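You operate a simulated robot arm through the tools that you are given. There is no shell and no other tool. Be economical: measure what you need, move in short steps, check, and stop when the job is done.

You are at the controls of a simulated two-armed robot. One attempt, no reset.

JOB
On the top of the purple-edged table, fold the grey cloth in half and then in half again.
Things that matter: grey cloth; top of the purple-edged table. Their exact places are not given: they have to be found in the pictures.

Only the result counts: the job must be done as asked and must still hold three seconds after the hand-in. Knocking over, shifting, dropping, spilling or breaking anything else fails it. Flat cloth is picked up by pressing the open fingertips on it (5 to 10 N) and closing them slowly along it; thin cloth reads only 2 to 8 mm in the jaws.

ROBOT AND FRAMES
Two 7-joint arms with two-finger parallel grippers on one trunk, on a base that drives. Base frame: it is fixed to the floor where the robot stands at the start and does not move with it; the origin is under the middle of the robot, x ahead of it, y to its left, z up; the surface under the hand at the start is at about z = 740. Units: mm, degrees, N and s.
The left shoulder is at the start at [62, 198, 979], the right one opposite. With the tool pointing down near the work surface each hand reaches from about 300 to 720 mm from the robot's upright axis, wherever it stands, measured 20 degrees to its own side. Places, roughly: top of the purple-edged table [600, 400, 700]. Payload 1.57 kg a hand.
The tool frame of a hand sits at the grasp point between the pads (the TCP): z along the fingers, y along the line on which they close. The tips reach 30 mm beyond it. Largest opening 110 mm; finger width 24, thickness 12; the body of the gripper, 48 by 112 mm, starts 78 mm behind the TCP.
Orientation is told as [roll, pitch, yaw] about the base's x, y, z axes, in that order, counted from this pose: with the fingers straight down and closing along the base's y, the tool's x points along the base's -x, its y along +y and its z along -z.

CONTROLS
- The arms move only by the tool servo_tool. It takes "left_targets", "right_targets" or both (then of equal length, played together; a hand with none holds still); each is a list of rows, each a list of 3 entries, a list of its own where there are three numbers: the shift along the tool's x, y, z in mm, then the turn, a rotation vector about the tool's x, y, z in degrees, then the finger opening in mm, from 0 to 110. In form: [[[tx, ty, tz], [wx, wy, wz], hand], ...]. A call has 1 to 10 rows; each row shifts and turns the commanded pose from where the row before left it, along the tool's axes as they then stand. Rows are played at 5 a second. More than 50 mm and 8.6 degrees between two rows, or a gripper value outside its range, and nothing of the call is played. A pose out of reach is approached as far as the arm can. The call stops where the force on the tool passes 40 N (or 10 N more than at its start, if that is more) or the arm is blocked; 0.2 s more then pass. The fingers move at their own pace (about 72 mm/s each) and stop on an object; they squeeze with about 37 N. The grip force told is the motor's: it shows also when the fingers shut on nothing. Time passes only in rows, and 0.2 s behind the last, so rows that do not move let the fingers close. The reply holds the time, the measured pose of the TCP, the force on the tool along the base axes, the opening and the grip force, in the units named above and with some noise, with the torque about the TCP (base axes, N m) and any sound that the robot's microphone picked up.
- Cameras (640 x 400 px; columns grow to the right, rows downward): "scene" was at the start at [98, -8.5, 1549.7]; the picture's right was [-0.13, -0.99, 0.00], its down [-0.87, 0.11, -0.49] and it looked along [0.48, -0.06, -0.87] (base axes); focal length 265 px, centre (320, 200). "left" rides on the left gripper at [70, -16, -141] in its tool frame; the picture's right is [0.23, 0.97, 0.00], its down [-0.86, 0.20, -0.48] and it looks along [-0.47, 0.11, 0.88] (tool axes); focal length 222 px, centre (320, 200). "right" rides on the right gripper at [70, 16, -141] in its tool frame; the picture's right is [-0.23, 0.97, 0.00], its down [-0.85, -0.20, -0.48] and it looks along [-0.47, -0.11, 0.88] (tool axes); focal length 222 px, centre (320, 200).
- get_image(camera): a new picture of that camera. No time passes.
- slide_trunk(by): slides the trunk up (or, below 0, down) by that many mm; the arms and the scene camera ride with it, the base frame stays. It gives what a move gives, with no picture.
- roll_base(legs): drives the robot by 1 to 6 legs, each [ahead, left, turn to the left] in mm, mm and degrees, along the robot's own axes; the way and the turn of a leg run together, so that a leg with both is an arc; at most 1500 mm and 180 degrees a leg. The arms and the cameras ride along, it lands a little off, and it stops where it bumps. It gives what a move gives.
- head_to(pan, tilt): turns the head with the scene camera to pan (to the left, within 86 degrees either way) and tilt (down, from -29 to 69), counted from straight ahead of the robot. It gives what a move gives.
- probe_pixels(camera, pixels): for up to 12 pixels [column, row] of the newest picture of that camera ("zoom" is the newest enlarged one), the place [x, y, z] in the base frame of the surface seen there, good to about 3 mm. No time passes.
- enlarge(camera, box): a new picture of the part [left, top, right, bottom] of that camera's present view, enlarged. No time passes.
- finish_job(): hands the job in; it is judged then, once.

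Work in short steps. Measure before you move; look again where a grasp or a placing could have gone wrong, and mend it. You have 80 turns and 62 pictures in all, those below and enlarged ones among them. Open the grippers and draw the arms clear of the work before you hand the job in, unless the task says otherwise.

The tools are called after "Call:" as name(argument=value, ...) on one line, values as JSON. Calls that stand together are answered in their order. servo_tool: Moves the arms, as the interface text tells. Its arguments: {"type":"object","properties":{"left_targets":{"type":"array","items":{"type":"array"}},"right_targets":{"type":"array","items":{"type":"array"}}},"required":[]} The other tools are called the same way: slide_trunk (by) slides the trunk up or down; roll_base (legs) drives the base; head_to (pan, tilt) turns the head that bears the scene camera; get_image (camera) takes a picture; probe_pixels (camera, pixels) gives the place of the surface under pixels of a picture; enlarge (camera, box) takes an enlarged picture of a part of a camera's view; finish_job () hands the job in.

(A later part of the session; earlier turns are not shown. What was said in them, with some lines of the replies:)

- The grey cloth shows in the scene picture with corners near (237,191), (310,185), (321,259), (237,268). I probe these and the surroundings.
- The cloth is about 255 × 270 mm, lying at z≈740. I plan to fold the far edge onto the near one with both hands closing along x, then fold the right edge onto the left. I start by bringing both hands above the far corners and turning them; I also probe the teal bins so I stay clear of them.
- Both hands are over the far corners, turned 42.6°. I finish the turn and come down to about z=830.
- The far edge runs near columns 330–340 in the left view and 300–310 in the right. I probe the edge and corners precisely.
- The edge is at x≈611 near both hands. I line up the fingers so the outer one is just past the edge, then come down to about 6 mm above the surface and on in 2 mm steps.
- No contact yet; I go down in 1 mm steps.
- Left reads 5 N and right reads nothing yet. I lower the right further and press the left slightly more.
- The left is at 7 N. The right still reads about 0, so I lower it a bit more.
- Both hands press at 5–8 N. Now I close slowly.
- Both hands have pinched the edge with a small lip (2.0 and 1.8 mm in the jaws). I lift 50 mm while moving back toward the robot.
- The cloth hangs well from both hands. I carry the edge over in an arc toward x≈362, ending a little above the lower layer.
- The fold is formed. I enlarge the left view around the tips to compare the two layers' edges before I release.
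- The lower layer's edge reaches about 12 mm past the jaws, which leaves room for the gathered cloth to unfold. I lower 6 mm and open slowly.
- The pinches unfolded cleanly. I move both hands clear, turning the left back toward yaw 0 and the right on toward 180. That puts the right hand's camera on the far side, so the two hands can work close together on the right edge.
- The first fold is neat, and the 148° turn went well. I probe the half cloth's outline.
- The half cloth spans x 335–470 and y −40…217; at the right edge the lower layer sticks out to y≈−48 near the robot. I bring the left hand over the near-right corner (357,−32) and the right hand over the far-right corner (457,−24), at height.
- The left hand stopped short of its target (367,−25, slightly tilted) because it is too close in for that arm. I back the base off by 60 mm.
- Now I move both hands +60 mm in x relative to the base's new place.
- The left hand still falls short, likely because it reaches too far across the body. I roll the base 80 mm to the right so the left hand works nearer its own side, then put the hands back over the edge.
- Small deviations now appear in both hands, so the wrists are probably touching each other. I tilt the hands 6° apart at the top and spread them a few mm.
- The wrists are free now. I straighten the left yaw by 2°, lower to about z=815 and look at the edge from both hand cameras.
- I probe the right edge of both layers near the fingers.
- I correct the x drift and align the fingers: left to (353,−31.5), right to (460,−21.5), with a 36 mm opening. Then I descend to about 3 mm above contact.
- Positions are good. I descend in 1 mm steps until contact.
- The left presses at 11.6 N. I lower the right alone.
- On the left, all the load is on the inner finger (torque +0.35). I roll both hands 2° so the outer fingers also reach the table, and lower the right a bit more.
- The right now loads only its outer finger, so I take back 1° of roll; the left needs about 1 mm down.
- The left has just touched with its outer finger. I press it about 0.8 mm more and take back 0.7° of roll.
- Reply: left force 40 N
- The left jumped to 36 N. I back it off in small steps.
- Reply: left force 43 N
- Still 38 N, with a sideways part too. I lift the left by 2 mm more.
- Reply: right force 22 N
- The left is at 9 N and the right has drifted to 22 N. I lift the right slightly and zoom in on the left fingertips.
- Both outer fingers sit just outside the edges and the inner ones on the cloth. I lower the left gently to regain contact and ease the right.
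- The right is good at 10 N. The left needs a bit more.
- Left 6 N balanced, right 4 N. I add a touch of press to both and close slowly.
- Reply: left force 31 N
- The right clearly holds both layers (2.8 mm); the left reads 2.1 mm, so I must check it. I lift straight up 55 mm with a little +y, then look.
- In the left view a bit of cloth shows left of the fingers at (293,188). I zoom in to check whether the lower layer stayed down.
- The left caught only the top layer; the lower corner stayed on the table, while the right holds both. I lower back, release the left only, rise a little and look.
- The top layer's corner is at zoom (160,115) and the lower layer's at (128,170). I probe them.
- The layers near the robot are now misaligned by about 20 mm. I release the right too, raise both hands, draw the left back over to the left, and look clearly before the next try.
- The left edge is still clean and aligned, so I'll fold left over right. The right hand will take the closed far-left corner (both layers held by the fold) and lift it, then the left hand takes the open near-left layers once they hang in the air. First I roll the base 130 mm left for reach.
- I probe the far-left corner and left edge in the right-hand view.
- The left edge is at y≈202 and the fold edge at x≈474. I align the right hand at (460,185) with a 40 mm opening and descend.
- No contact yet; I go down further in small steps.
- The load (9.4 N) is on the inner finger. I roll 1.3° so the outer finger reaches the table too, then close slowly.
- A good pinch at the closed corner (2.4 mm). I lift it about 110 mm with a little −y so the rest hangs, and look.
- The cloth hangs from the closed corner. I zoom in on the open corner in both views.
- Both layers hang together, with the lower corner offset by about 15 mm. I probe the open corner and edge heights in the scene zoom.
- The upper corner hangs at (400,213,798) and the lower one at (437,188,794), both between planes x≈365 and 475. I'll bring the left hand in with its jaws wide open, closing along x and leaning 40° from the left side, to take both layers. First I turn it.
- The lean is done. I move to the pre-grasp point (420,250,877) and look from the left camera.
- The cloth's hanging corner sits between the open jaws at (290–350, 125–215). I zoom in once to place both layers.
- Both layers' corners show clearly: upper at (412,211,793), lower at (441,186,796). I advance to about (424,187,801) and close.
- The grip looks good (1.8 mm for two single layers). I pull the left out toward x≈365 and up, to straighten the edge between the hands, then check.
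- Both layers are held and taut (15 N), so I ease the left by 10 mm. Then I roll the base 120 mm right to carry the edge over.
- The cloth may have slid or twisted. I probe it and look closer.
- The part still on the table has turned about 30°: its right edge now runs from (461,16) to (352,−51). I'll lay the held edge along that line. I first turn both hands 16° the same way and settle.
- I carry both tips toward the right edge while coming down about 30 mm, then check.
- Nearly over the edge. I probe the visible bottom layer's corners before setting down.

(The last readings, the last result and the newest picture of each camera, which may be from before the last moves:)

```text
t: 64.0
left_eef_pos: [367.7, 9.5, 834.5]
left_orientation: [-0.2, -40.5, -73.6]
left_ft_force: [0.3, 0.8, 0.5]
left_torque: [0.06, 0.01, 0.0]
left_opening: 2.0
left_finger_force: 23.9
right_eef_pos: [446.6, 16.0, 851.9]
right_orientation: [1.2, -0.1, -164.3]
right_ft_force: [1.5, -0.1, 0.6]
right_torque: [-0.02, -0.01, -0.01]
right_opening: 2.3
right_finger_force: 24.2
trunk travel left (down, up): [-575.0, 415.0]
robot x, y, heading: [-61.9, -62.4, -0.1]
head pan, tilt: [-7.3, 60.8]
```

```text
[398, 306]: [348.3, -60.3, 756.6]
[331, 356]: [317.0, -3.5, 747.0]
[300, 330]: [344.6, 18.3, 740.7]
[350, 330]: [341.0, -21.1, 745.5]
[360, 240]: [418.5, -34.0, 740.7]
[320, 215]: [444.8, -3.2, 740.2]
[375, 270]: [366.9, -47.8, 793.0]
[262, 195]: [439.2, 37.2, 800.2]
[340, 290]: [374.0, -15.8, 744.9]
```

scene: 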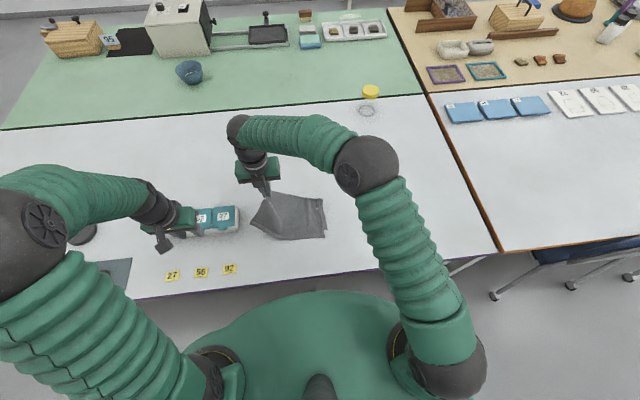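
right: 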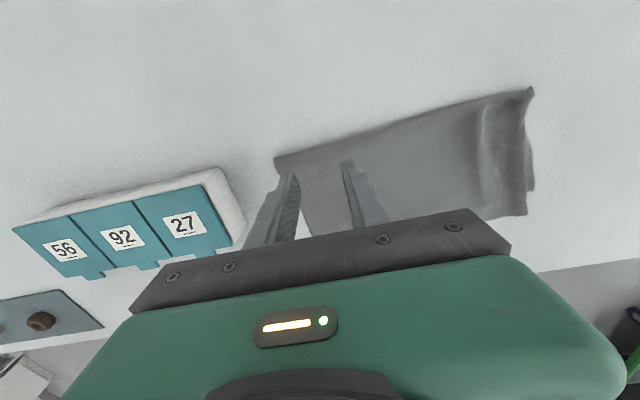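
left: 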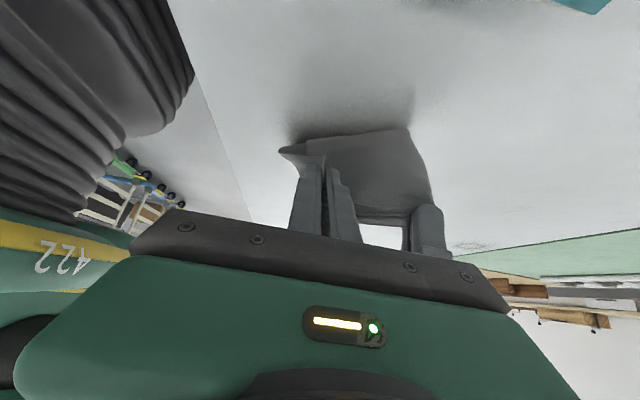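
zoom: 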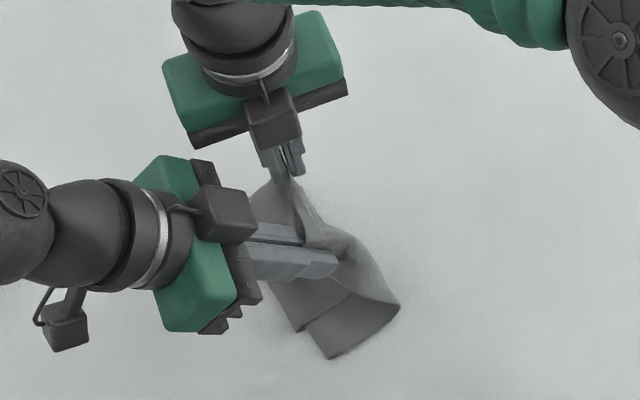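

The left jaw leans so that cloth bulges past the edge on the −y side. I'll finish one hand at a time: set the right corner down and release it, draw that hand off, then straighten the left hand before it lays its corner.

Call:
servo_tool(left_targets=[[[4.4, 0, 5.1], [0, 0, 0], 0], [[4.4, 0, 5.1], [0, 0, 0], 0], [[4.4, 0, 5.1], [0, 0, 0], 0], [[4.4, 0, 5.1], [0, 0, 0], 0], [[0, 0, 0], [0, 0, 0], 0], [[0, 0, 0], [0, 0, 0], 0], [[0, 0, 0], [0, 0, 0], 0], [[0, 0, 0], [0, 0, 0], 0], [[0, 0, 0], [0, 0, 0], 0], [[0, 0, 0], [0, 0, 0], 0]], right_targets=[[[-1.4, -1.5, 17], [0, 0, 0], 0], [[-1.4, -1.5, 17], [0, 0, 0], 0], [[-1.4, -1.5, 17], [0, 0, 0], 0], [[-1.4, -1.5, 17], [0, 0, 0], 0], [[0, 0, 0], [0, 0, 0], 8], [[0, 0, 0], [0, 0, 0], 18], [[0, 0, 0], [0, 0, 0], 30], [[0, 0, -20], [0, 0, 0], 30], [[0, 0, -40], [0, 0, 0], 30], [[0, 0, -45], [0, 0, 0], 30]])

Call:
servo_tool(right_targets=[[[35, 0, -10], [0, 0, 0], 30], [[45, 0, 0], [0, 0, 0], 30], [[45, 0, 0], [0, 0, 0], 30]], left_targets=[[[0, 0, 0], [0, 8.2, 0], 0], [[0, 0, 0], [0, 8.2, 0], 0], [[0, 0, 0], [0, 8.2, 0], 0]])

Call:
enlarge(camera="scene", box=[230, 160, 340, 260])

```text
t: 64.6
left_eef_pos: [367.2, 18.2, 820.6]
left_orientation: [-1.2, -40.5, -72.1]
left_ft_force: [0.4, 0.9, -1.0]
left_torque: [-0.11, 0.05, -0.02]
left_opening: 2.0
left_finger_force: 23.6
right_eef_pos: [446.7, 21.8, 827.2]
right_orientation: [1.4, 0.3, -164.3]
right_ft_force: [-0.3, 0.2, 1.5]
right_torque: [0.05, 0.05, 0.01]
right_opening: 2.9
right_finger_force: 24.3
trunk travel left (down, up): [-575.0, 415.0]
robot x, y, heading: [-56.7, -60.1, -0.1]
head pan, tilt: [-7.3, 60.8]
stopped in row 2 (left hand): the force on the tool passed its limit at 49 N (the readings are from after the stop); the commanded pose is now the measured one
```

```text
t: 65.4
left_eef_pos: [365.5, 15.2, 821.9]
left_orientation: [-0.8, -15.6, -72.7]
left_ft_force: [-0.2, -0.7, -0.3]
left_torque: [0.0, 0.0, 0.01]
left_opening: 2.1
left_finger_force: 23.8
right_eef_pos: [543.8, 47.1, 836.4]
right_orientation: [1.4, 0.2, -164.3]
right_ft_force: [-0.6, 0.1, 0.4]
right_torque: [-0.01, 0.02, -0.03]
right_opening: 30.0
right_finger_force: 0.0
right hand out of reach, approached as far as the arm can: row 3
trunk travel left (down, up): [-575.0, 415.0]
robot x, y, heading: [-63.3, -63.3, 0.1]
head pan, tilt: [-7.3, 60.8]
```

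```text
4.00 times, centred on (285, 210) of scene
```

zoom: 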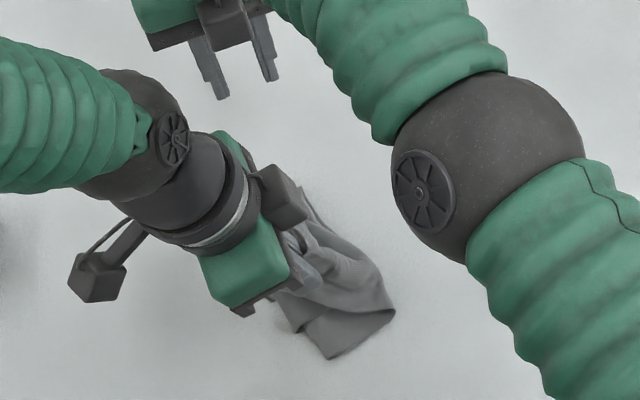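

The first call stopped early when the hands touched, so the right corner was released from about 60 mm up. I look from the right hand's camera to see how it fell.

Call:
enlarge(camera="right", box=[160, 0, 480, 220])

```text
1.82 times, centred on (320, 110) of right
```

zoom: 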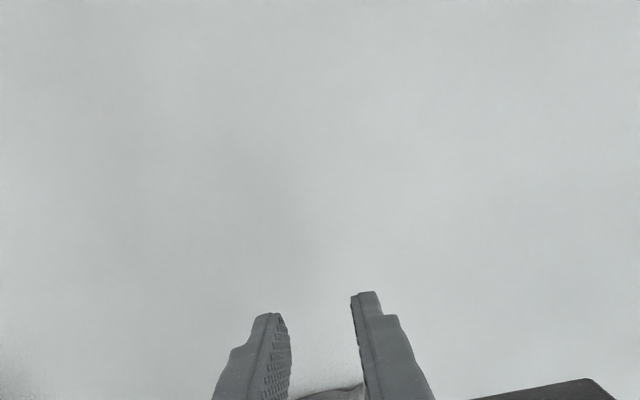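

That view shows nothing useful. I continue with the left: straighten it past vertical and lower its corner toward (372,−25), stopping about 12 mm above the table.

Call:
servo_tool(left_targets=[[[0, 0, 0], [0, 6.4, 0], 0], [[0, 0, 0], [0, 6.4, 0], 0], [[0, 0, 0], [0, 6.4, 0], 0], [[0, 0, 0], [0, 6.4, 0], 0], [[-12.4, -1.6, 8], [0, 0, 0], 0], [[-12.4, -1.6, 8], [0, 0, 0], 0], [[-12.4, -1.6, 8], [0, 0, 0], 0], [[-12.4, -1.6, 8], [0, 0, 0], 0], [[0, 0, 0], [0, 0, 0], 0]])

Call:
get_image(camera="left")

```text
t: 67.4
left_eef_pos: [376.3, -13.8, 780.9]
left_orientation: [-0.4, 10.8, -71.4]
left_ft_force: [-0.7, -0.2, 0.5]
left_torque: [0.03, 0.03, -0.03]
left_opening: 2.3
left_finger_force: 23.7
right_eef_pos: [562.6, 7.0, 836.7]
right_orientation: [1.1, 0.4, -168.3]
right_ft_force: [0.4, 0.5, 0.3]
right_torque: [-0.02, 0.01, -0.04]
right_opening: 30.2
right_finger_force: 0.0
trunk travel left (down, up): [-575.0, 415.0]
robot x, y, heading: [-63.8, -68.3, -0.0]
head pan, tilt: [-7.3, 60.8]
```

```text
8 pictures are left
```

left: 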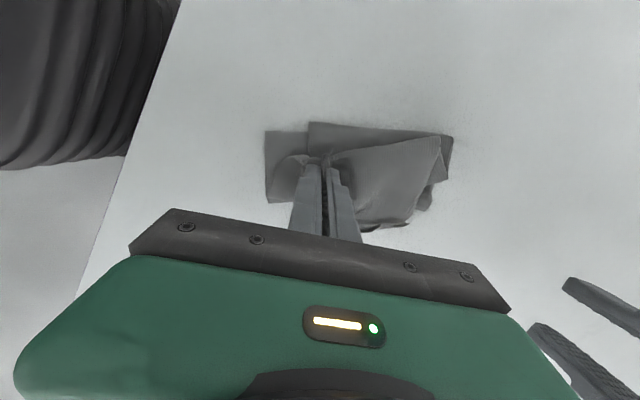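

The fold now looks like a compact packet. I zoom in on it.

Call:
enlarge(camera="left", box=[240, 100, 480, 250])

Call:
probe_pixels(camera="left", pixels=[[265, 133], [267, 200], [310, 124], [452, 138], [447, 178], [428, 210], [405, 225], [360, 230], [290, 158], [440, 140]])

```text
2.67 times, centred on (360, 175) of left
```

zoom: 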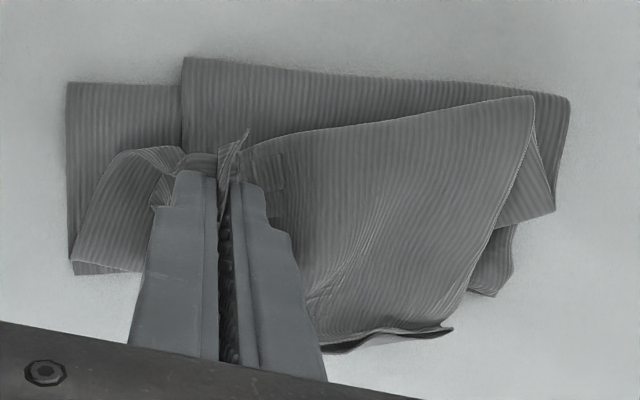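

```text
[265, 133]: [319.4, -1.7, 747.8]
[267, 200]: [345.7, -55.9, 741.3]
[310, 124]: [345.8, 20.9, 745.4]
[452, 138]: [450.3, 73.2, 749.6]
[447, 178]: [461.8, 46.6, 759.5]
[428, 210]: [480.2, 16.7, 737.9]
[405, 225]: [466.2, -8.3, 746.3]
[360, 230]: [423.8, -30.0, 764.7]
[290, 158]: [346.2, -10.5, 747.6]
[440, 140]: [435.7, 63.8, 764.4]
```

The packet is nearly a quarter. The gripped corner (tip ≈(376,−9)) should go about 25 mm further −y and a little −x to straighten the flap. I do that, release, and raise the hand.

Call:
servo_tool(left_targets=[[[-7, -5, -1.2], [0, 0, 0], 0], [[-7, -5, -1.2], [0, 0, 0], 0], [[-7, -5, -1.2], [0, 0, 0], 0], [[0, 0, 3], [0, 0, 0], 0], [[0, 0, 0], [0, 0, 0], 8], [[0, 0, 0], [0, 0, 0], 18], [[0, 0, 0], [0, 0, 0], 30], [[0, 0, -20], [0, 0, 0], 30], [[0, 0, -40], [0, 0, 0], 30], [[0, 0, -45], [0, 0, 0], 30]])

Call:
servo_tool(left_targets=[[[45, 0, -10], [0, 0, 0], 30], [[45, 0, 0], [0, 0, 0], 30], [[45, 0, 0], [0, 0, 0], 30], [[45, 0, 0], [0, 0, 0], 30]])

Call:
enlarge(camera="scene", box=[220, 160, 340, 260])

```text
t: 69.7
left_eef_pos: [300.9, 49.4, 818.6]
left_orientation: [-8.5, 26.0, -68.4]
left_ft_force: [-0.1, -0.5, -0.2]
left_torque: [0.01, 0.0, 0.02]
left_opening: 29.9
left_finger_force: 0.0
right_eef_pos: [558.8, 37.3, 861.4]
right_orientation: [0.7, 2.9, -166.0]
right_ft_force: [0.9, 0.3, 0.2]
right_torque: [-0.03, -0.02, -0.01]
right_opening: 29.9
right_finger_force: 0.1
trunk travel left (down, up): [-575.0, 415.0]
robot x, y, heading: [-59.7, -62.6, -0.0]
head pan, tilt: [-7.3, 60.8]
stopped in row 10 (left hand): the arm was blocked; the commanded pose is now the measured one
```

```text
t: 70.7
left_eef_pos: [244.1, 198.1, 908.3]
left_orientation: [-8.5, 26.0, -68.4]
left_ft_force: [-1.2, 0.8, 0.8]
left_torque: [0.02, -0.02, 0.02]
left_opening: 29.9
left_finger_force: 0.0
right_eef_pos: [559.1, 36.4, 862.6]
right_orientation: [0.7, 2.8, -166.1]
right_ft_force: [-0.1, 0.0, -0.2]
right_torque: [0.01, -0.05, 0.01]
right_opening: 30.0
right_finger_force: 0.0
trunk travel left (down, up): [-575.0, 415.0]
robot x, y, heading: [-58.8, -68.5, 0.2]
head pan, tilt: [-7.3, 60.8]
```

```text
4.00 times, centred on (280, 210) of scene
```

zoom: 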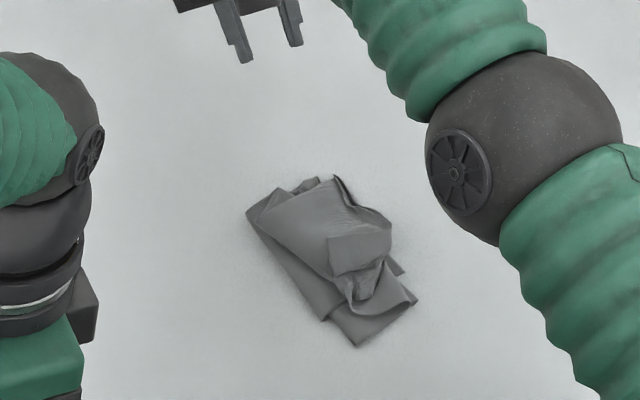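

Both hands are clear of the cloth. The packet is compact, but the released corner is turned back on top around zoom (355,255). I probe the layout.

Call:
probe_pixels(camera="zoom", pixels=[[248, 213], [335, 178], [390, 222], [330, 238], [388, 240], [388, 258], [335, 275], [403, 272], [416, 300], [356, 346], [322, 318], [350, 300]])

```text
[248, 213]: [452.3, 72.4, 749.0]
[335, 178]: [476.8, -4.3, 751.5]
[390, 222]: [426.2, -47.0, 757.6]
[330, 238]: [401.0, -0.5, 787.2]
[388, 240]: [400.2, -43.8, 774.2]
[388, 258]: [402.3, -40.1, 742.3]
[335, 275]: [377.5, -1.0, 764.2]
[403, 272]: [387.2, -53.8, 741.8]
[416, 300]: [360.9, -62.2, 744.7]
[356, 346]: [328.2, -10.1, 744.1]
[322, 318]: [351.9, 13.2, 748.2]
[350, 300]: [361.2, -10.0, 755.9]
```

I take a closer look at the turned-back corner.

Call:
enlarge(camera="scene", box=[275, 195, 335, 250])

```text
7.27 times, centred on (305, 222) of scene
```

zoom: 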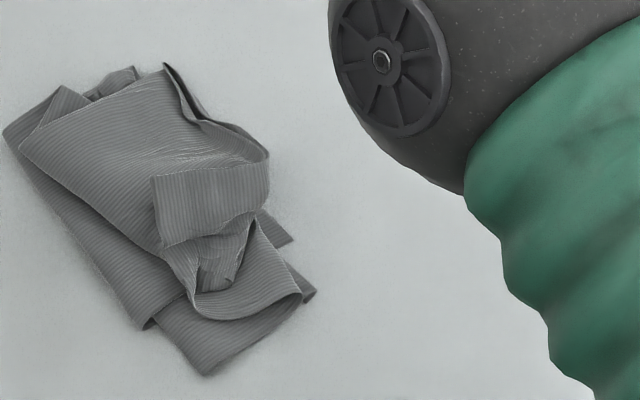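

The released corner forms a raised tab (x 377–405, y −45…0, z≈765–787) folded back on top; it needs to be unfolded toward (360,−62). I draw the right hand well aside and bring the left upright to yaw −90.

Call:
servo_tool(left_targets=[[[0, 0, 0], [-8.5, 0, 0], 60], [[0, 0, 0], [0, -6.5, 0], 60], [[0, 0, 0], [0, -6.5, 0], 60], [[0, 0, 0], [0, -6.5, 0], 60], [[0, 0, 0], [0, -6.5, 0], 60], [[0, 0, 0], [0, 0, 8.5], 60], [[0, 0, 0], [0, 0, 8.5], 60], [[0, 0, 0], [0, 0, 4.6], 60], [[0, 0, 0], [0, 0, 0], 60]], right_targets=[[[-15, 30, -10], [0, 0, 0], 30], [[-20, 40, -10], [0, 0, 0], 30], [[-20, 40, -10], [0, 0, 0], 30], [[-20, 40, -10], [0, 0, 0], 30], [[-20, 40, 0], [0, 0, 0], 30], [[-20, 40, 0], [0, 0, 0], 30], [[0, 0, 0], [0, 0, 0], 30], [[0, 0, 0], [0, 0, 0], 30], [[0, 0, 0], [0, 0, 0], 30]])

```text
t: 72.7
left_eef_pos: [245.5, 193.6, 907.7]
left_orientation: [0.0, 0.2, -90.0]
left_ft_force: [0.4, -0.1, 0.0]
left_torque: [-0.04, -0.01, 0.01]
left_opening: 59.9
left_finger_force: 0.2
right_eef_pos: [497.9, -216.5, 897.7]
right_orientation: [0.6, 2.7, -165.9]
right_ft_force: [-0.6, 0.3, -0.5]
right_torque: [0.02, 0.0, -0.03]
right_opening: 29.9
right_finger_force: 0.1
trunk travel left (down, up): [-575.0, 415.0]
robot x, y, heading: [-59.3, -62.5, 0.1]
head pan, tilt: [-7.3, 60.8]
```

Orientation is right. I move the left above the tab at (389,−10,830) and look.

Call:
servo_tool(left_targets=[[[-33.9, 23.9, 5], [0, 0, 0], 60], [[-33.9, 23.9, 10], [0, 0, 0], 60], [[-33.9, 23.9, 14], [0, 0, 0], 60], [[-33.9, 23.9, 16], [0, 0, 0], 60], [[-33.9, 23.9, 16], [0, 0, 0], 60], [[-33.9, 23.9, 16], [0, 0, 0], 60], [[0, 0, 0], [0, 0, 0], 60]])

Call:
enlarge(camera="left", box=[220, 90, 480, 260])

```text
t: 74.3
left_eef_pos: [387.6, -10.2, 828.2]
left_orientation: [0.1, 0.1, -89.9]
left_ft_force: [-0.2, 0.1, -1.0]
left_torque: [0.0, -0.01, 0.02]
left_opening: 60.0
left_finger_force: 0.1
right_eef_pos: [496.1, -216.3, 899.0]
right_orientation: [0.5, 3.0, -166.0]
right_ft_force: [-1.3, -0.2, 0.1]
right_torque: [0.02, -0.02, -0.01]
right_opening: 30.1
right_finger_force: 0.1
trunk travel left (down, up): [-575.0, 415.0]
robot x, y, heading: [-59.7, -63.5, -0.1]
head pan, tilt: [-7.3, 60.8]
```

```text
2.35 times, centred on (350, 175) of left
```

zoom: 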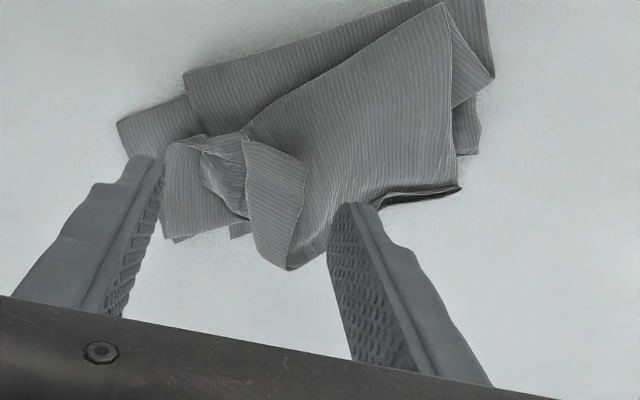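

The tab shows clearly: its free edge runs from (245,142) to (308,172) in the zoom, curling at (290,265). I probe it.

Call:
probe_pixels(camera="zoom", pixels=[[250, 147], [303, 172], [275, 165], [270, 200], [275, 240], [290, 265], [220, 170], [165, 240], [120, 125], [445, 10], [458, 190], [490, 75]])

```text
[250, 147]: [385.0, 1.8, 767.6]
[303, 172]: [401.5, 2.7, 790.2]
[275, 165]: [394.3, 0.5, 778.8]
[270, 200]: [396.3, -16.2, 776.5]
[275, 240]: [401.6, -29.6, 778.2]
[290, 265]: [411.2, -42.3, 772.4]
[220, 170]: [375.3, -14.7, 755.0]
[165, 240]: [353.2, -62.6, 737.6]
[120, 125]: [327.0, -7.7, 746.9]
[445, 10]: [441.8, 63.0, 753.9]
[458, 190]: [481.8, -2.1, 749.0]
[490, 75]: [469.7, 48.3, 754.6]
```

I grip the tab at (394,−6) with the tips about 10 mm above the layers below, then lift a little.

Call:
servo_tool(left_targets=[[[4, 6, 10], [0, 0, 0], 60], [[0, 0, 11], [0, 0, 0], 60], [[0, 0, 10], [0, 0, 0], 60], [[0, 0, 0], [0, 0, 0], 40], [[0, 0, 0], [0, 0, 0], 20], [[0, 0, 0], [0, 0, 0], 0], [[0, 0, 0], [0, 0, 0], 0], [[0, 0, 0], [0, 0, 0], 0], [[0, 0, -10], [0, 0, 0], 0], [[0, 0, -10], [0, 0, 0], 0]])

```text
t: 76.5
left_eef_pos: [395.0, -6.4, 817.2]
left_orientation: [-0.1, 0.1, -90.0]
left_ft_force: [0.3, 0.0, 0.0]
left_torque: [0.01, -0.02, 0.0]
left_opening: 1.8
left_finger_force: 23.6
right_eef_pos: [497.8, -218.2, 898.1]
right_orientation: [0.6, 2.8, -166.0]
right_ft_force: [0.1, -1.3, 0.2]
right_torque: [-0.01, -0.02, 0.0]
right_opening: 29.9
right_finger_force: 0.0
trunk travel left (down, up): [-575.0, 415.0]
robot x, y, heading: [-62.1, -64.2, -0.0]
head pan, tilt: [-7.3, 60.8]
```

The tab is held (1.8 mm = two layers). I carry it over toward (365,−64) and lower.

Call:
servo_tool(left_targets=[[[-12, -6, -8], [0, 0, 0], 0], [[-14, -7, 0], [0, 0, 0], 0], [[-14, -7, 4], [0, 0, 0], 0], [[-12, -6, 12], [0, 0, 0], 0], [[-6, -4, 14], [0, 0, 0], 0], [[0, 0, 12], [0, 0, 0], 0], [[0, 0, 0], [0, 0, 0], 0]])

Call:
enlarge(camera="left", box=[220, 90, 480, 260])

```text
t: 78.1
left_eef_pos: [362.7, -63.7, 784.1]
left_orientation: [-0.1, 0.1, -90.0]
left_ft_force: [0.5, 1.2, 0.4]
left_torque: [-0.02, -0.02, 0.01]
left_opening: 2.1
left_finger_force: 23.2
right_eef_pos: [497.3, -216.9, 899.3]
right_orientation: [0.5, 2.8, -166.1]
right_ft_force: [-0.1, -0.5, 0.2]
right_torque: [0.02, 0.0, -0.05]
right_opening: 30.2
right_finger_force: 0.1
trunk travel left (down, up): [-575.0, 415.0]
robot x, y, heading: [-61.3, -64.0, -0.0]
head pan, tilt: [-7.3, 60.8]
```

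```text
2.35 times, centred on (350, 175) of left
```

zoom: 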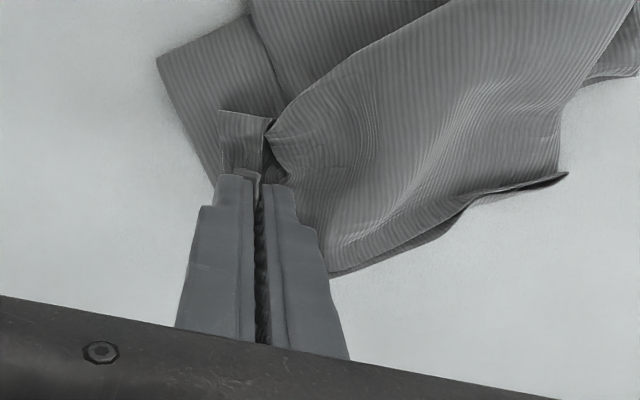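

The flap is flat now, with only a 25 mm tip turned back above the jaws. I tilt the hand 32° so the tip stands up and outward, release slowly, and withdraw outward (−y, up) so it falls the right way.

Call:
servo_tool(left_targets=[[[0, 0, 0], [0, 8, 0], 0], [[0, 0, 0], [0, 8, 0], 0], [[0, 0, 0], [0, 8, 0], 0], [[0, 0, 0], [0, 8, 0], 0], [[-15.4, 0, -3.7], [0, 0, 0], 0], [[0, 0, 0], [0, 0, 0], 6], [[0, 0, 0], [0, 0, 0], 14], [[0, 0, -6], [0, 0, 0], 22], [[0, 0, -20], [0, 0, 0], 22], [[0, 0, -30], [0, 0, 0], 22]])

Call:
enlarge(camera="left", box=[200, 60, 480, 240])

```text
t: 79.2
left_eef_pos: [396.0, -6.4, 791.0]
left_orientation: [0.9, 31.0, -79.8]
left_ft_force: [-0.2, 0.2, 0.0]
left_torque: [0.04, -0.01, -0.02]
left_opening: 1.6
left_finger_force: 23.8
right_eef_pos: [497.4, -216.0, 897.3]
right_orientation: [0.6, 2.9, -165.9]
right_ft_force: [0.2, -0.2, -0.6]
right_torque: [0.02, 0.04, -0.03]
right_opening: 29.8
right_finger_force: 0.0
trunk travel left (down, up): [-575.0, 415.0]
robot x, y, heading: [-59.4, -65.5, -0.1]
head pan, tilt: [-7.3, 60.8]
stopped in row 5 (left hand): the arm was blocked; the commanded pose is now the measured one
```

```text
2.22 times, centred on (340, 150) of left
```

zoom: 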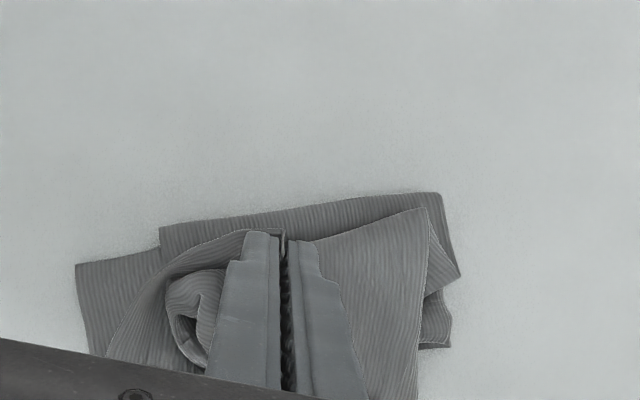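

The tilted pose was out of reach, so the arm swung back, still holding the tab. I straighten the hand and carry the tab out again, a bit further (to about (357,−72)).

Call:
servo_tool(left_targets=[[[0, 0, -12], [0, -7.8, 0], 0], [[0, 0, 0], [0, -7.8, 0], 0], [[0, 0, 0], [0, -7.8, 0], 0], [[0, 0, 0], [0, -7.6, 0], 0], [[0, 0, 0], [0, 0, 8.5], 0], [[0, 0, 0], [0, 0, 1.7], 0], [[0, 0, 0], [0, 0, 0], 0]])

```text
t: 80.8
left_eef_pos: [394.5, -15.8, 801.8]
left_orientation: [0.5, 0.2, -90.8]
left_ft_force: [-0.6, 0.0, -0.3]
left_torque: [0.0, -0.01, 0.01]
left_opening: 2.0
left_finger_force: 23.8
right_eef_pos: [496.9, -216.5, 898.8]
right_orientation: [0.7, 3.0, -166.0]
right_ft_force: [-0.6, -0.1, -0.2]
right_torque: [0.01, 0.01, -0.03]
right_opening: 30.2
right_finger_force: 0.0
trunk travel left (down, up): [-575.0, 415.0]
robot x, y, heading: [-60.3, -61.5, -0.0]
head pan, tilt: [-7.3, 60.8]
```

Upright again and still holding. I carry it over, lower, open slowly and rise straight up.

Call:
servo_tool(left_targets=[[[-12, -8, -12], [0, 0, 0], 0], [[-14, -9, -4], [0, 0, 0], 0], [[-14, -9, 4], [0, 0, 0], 0], [[-12, -8, 10], [0, 0, 0], 0], [[-6, -3, 12], [0, 0, 0], 0], [[0, 0, 12], [0, 0, 0], 0], [[0, 0, 0], [0, 0, 0], 6], [[0, 0, 0], [0, 0, 0], 14], [[0, 0, 0], [0, 0, 0], 24], [[0, 0, -8], [0, 0, 0], 24]])

Call:
enlarge(camera="left", box=[200, 80, 480, 260])

```text
t: 83.0
left_eef_pos: [355.9, -72.1, 786.6]
left_orientation: [0.5, 0.5, -90.8]
left_ft_force: [-0.5, 0.4, -0.2]
left_torque: [0.01, 0.01, 0.01]
left_opening: 24.2
left_finger_force: 0.0
right_eef_pos: [496.5, -215.4, 899.8]
right_orientation: [0.6, 2.9, -166.0]
right_ft_force: [-0.9, -0.7, 0.2]
right_torque: [0.01, 0.01, 0.02]
right_opening: 30.2
right_finger_force: 0.1
trunk travel left (down, up): [-575.0, 415.0]
robot x, y, heading: [-62.1, -65.2, 0.0]
head pan, tilt: [-7.3, 60.8]
```

```text
2.22 times, centred on (340, 170) of left
```

zoom: 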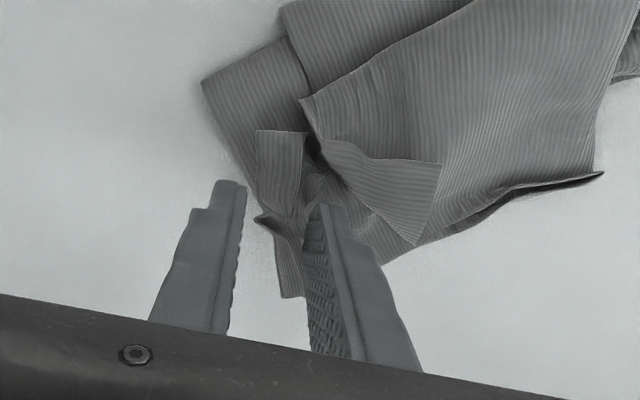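

The corner lies outward, with small curled flaps at zoom (280,150) and (390,185). I probe their heights and positions.

Call:
probe_pixels(camera="zoom", pixels=[[280, 135], [285, 190], [300, 135], [335, 145], [435, 168], [410, 235], [380, 190], [290, 290], [203, 88], [345, 90], [600, 175], [240, 130]])

```text
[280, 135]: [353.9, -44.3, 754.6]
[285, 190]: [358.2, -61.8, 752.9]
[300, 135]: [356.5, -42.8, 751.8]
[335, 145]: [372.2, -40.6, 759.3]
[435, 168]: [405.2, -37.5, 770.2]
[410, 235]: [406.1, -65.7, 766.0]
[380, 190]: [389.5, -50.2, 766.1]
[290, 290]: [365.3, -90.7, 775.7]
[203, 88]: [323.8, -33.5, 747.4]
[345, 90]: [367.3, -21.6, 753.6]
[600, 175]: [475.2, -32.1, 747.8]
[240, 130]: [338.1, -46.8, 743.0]
```

All flaps lie within the packet's corner, raised 10–35 mm. I pat them down vertically with the fingertips, at (385,−56) first and then at (372,−80).

Call:
servo_tool(left_targets=[[[0, 0, -30], [0, 0, 0], 24], [[0, 0, -15], [0, 0, 0], 36], [[16, 29, 0], [0, 0, 0], 36], [[0, 0, 20], [0, 0, 0], 36], [[0, 0, 20], [0, 0, 0], 36], [[0, 0, 8], [0, 0, 0], 36], [[0, 0, 4], [0, 0, 0], 36], [[0, 0, 0], [0, 0, 0], 36]])

Call:
servo_tool(left_targets=[[[0, 0, -25], [0, 0, 0], 36], [[0, 0, -20], [0, 0, 0], 20], [[-24, -15, 0], [0, 0, 0], 20], [[0, 0, 20], [0, 0, 0], 20], [[0, 0, 15], [0, 0, 0], 20], [[0, 0, 8], [0, 0, 0], 20], [[0, 0, 3], [0, 0, 0], 20], [[0, 0, 0], [0, 0, 0], 20], [[0, 0, -25], [0, 0, 0], 20], [[0, 0, -25], [0, 0, 0], 20]])

```text
t: 84.8
left_eef_pos: [387.4, -56.3, 778.7]
left_orientation: [0.7, 0.4, -90.7]
left_ft_force: [-0.2, 0.1, 0.9]
left_torque: [0.01, 0.01, 0.0]
left_opening: 36.2
left_finger_force: 0.0
right_eef_pos: [497.1, -215.6, 898.8]
right_orientation: [0.6, 3.0, -165.9]
right_ft_force: [-0.4, -0.5, -0.8]
right_torque: [-0.01, 0.02, 0.03]
right_opening: 30.0
right_finger_force: 0.0
trunk travel left (down, up): [-575.0, 415.0]
robot x, y, heading: [-59.9, -67.4, 0.1]
head pan, tilt: [-7.3, 60.8]
```

```text
t: 87.0
left_eef_pos: [367.7, -81.4, 830.2]
left_orientation: [0.5, 0.4, -90.8]
left_ft_force: [0.2, 0.4, -0.4]
left_torque: [0.01, -0.03, -0.02]
left_opening: 20.1
left_finger_force: 0.0
right_eef_pos: [496.3, -216.0, 900.0]
right_orientation: [0.5, 2.9, -166.0]
right_ft_force: [0.3, -0.8, -0.3]
right_torque: [0.0, -0.01, 0.05]
right_opening: 30.0
right_finger_force: 0.2
trunk travel left (down, up): [-575.0, 415.0]
robot x, y, heading: [-62.3, -66.8, 0.0]
head pan, tilt: [-7.3, 60.8]
```

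I withdraw the left hand up and to the left, and take the last picture to check.

Call:
servo_tool(left_targets=[[[0, 0, -40], [0, 0, 0], 20], [[0, 0, -30], [0, 0, 0], 20], [[48, 0, 0], [0, 0, 0], 20], [[48, 0, 0], [0, 0, 0], 20], [[48, 0, 0], [0, 0, 0], 20], [[48, 0, 0], [0, 0, 0], 20], [[48, 0, 0], [0, 0, 0], 20], [[40, -20, 0], [0, 0, 0], 20]])

Call:
enlarge(camera="scene", box=[240, 170, 350, 260])

```text
t: 88.8
left_eef_pos: [351.0, 201.4, 897.5]
left_orientation: [0.7, 0.2, -91.0]
left_ft_force: [0.2, -0.2, -0.3]
left_torque: [-0.02, 0.01, 0.02]
left_opening: 19.9
left_finger_force: 0.1
right_eef_pos: [496.7, -213.6, 900.8]
right_orientation: [0.7, 2.9, -166.0]
right_ft_force: [0.7, 1.0, 0.3]
right_torque: [0.03, 0.04, 0.0]
right_opening: 30.1
right_finger_force: 0.1
trunk travel left (down, up): [-575.0, 415.0]
robot x, y, heading: [-54.3, -61.9, 0.1]
head pan, tilt: [-7.3, 60.8]
```

```text
4.44 times, centred on (295, 215) of scene
5 turns are left
```

zoom: 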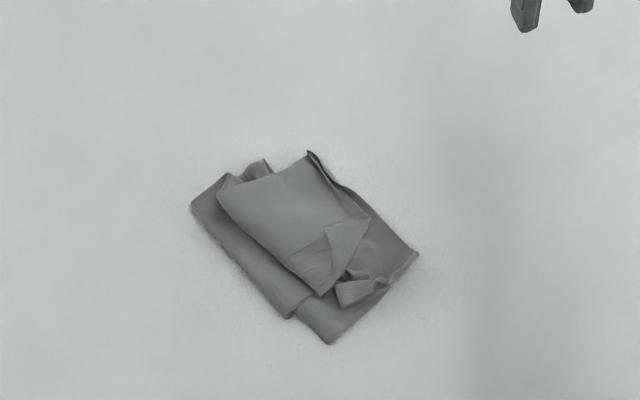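

The cloth lies as a compact packet, folded twice, about a quarter of its first size. Both hands are open and clear and nothing else was moved, so I hand in.

Call:
finish_job()

```text
The job is handed in.
```

I folded the grey cloth in half and then in half again on the purple-edged table. It ended as a compact packet about a quarter of its first size, but the second fold is not neat.

- **Alignment:** the packet sits about 30° askew. The layers don't line up exactly along the edges.
- **Loose corner:** the corner I laid over last still has small curled flaps on top. I patted them down, but they did not go completely flat.
- **Surroundings:** nothing else on the table was touched or moved as far as the pictures show. Both grippers were open and clear when I handed in.
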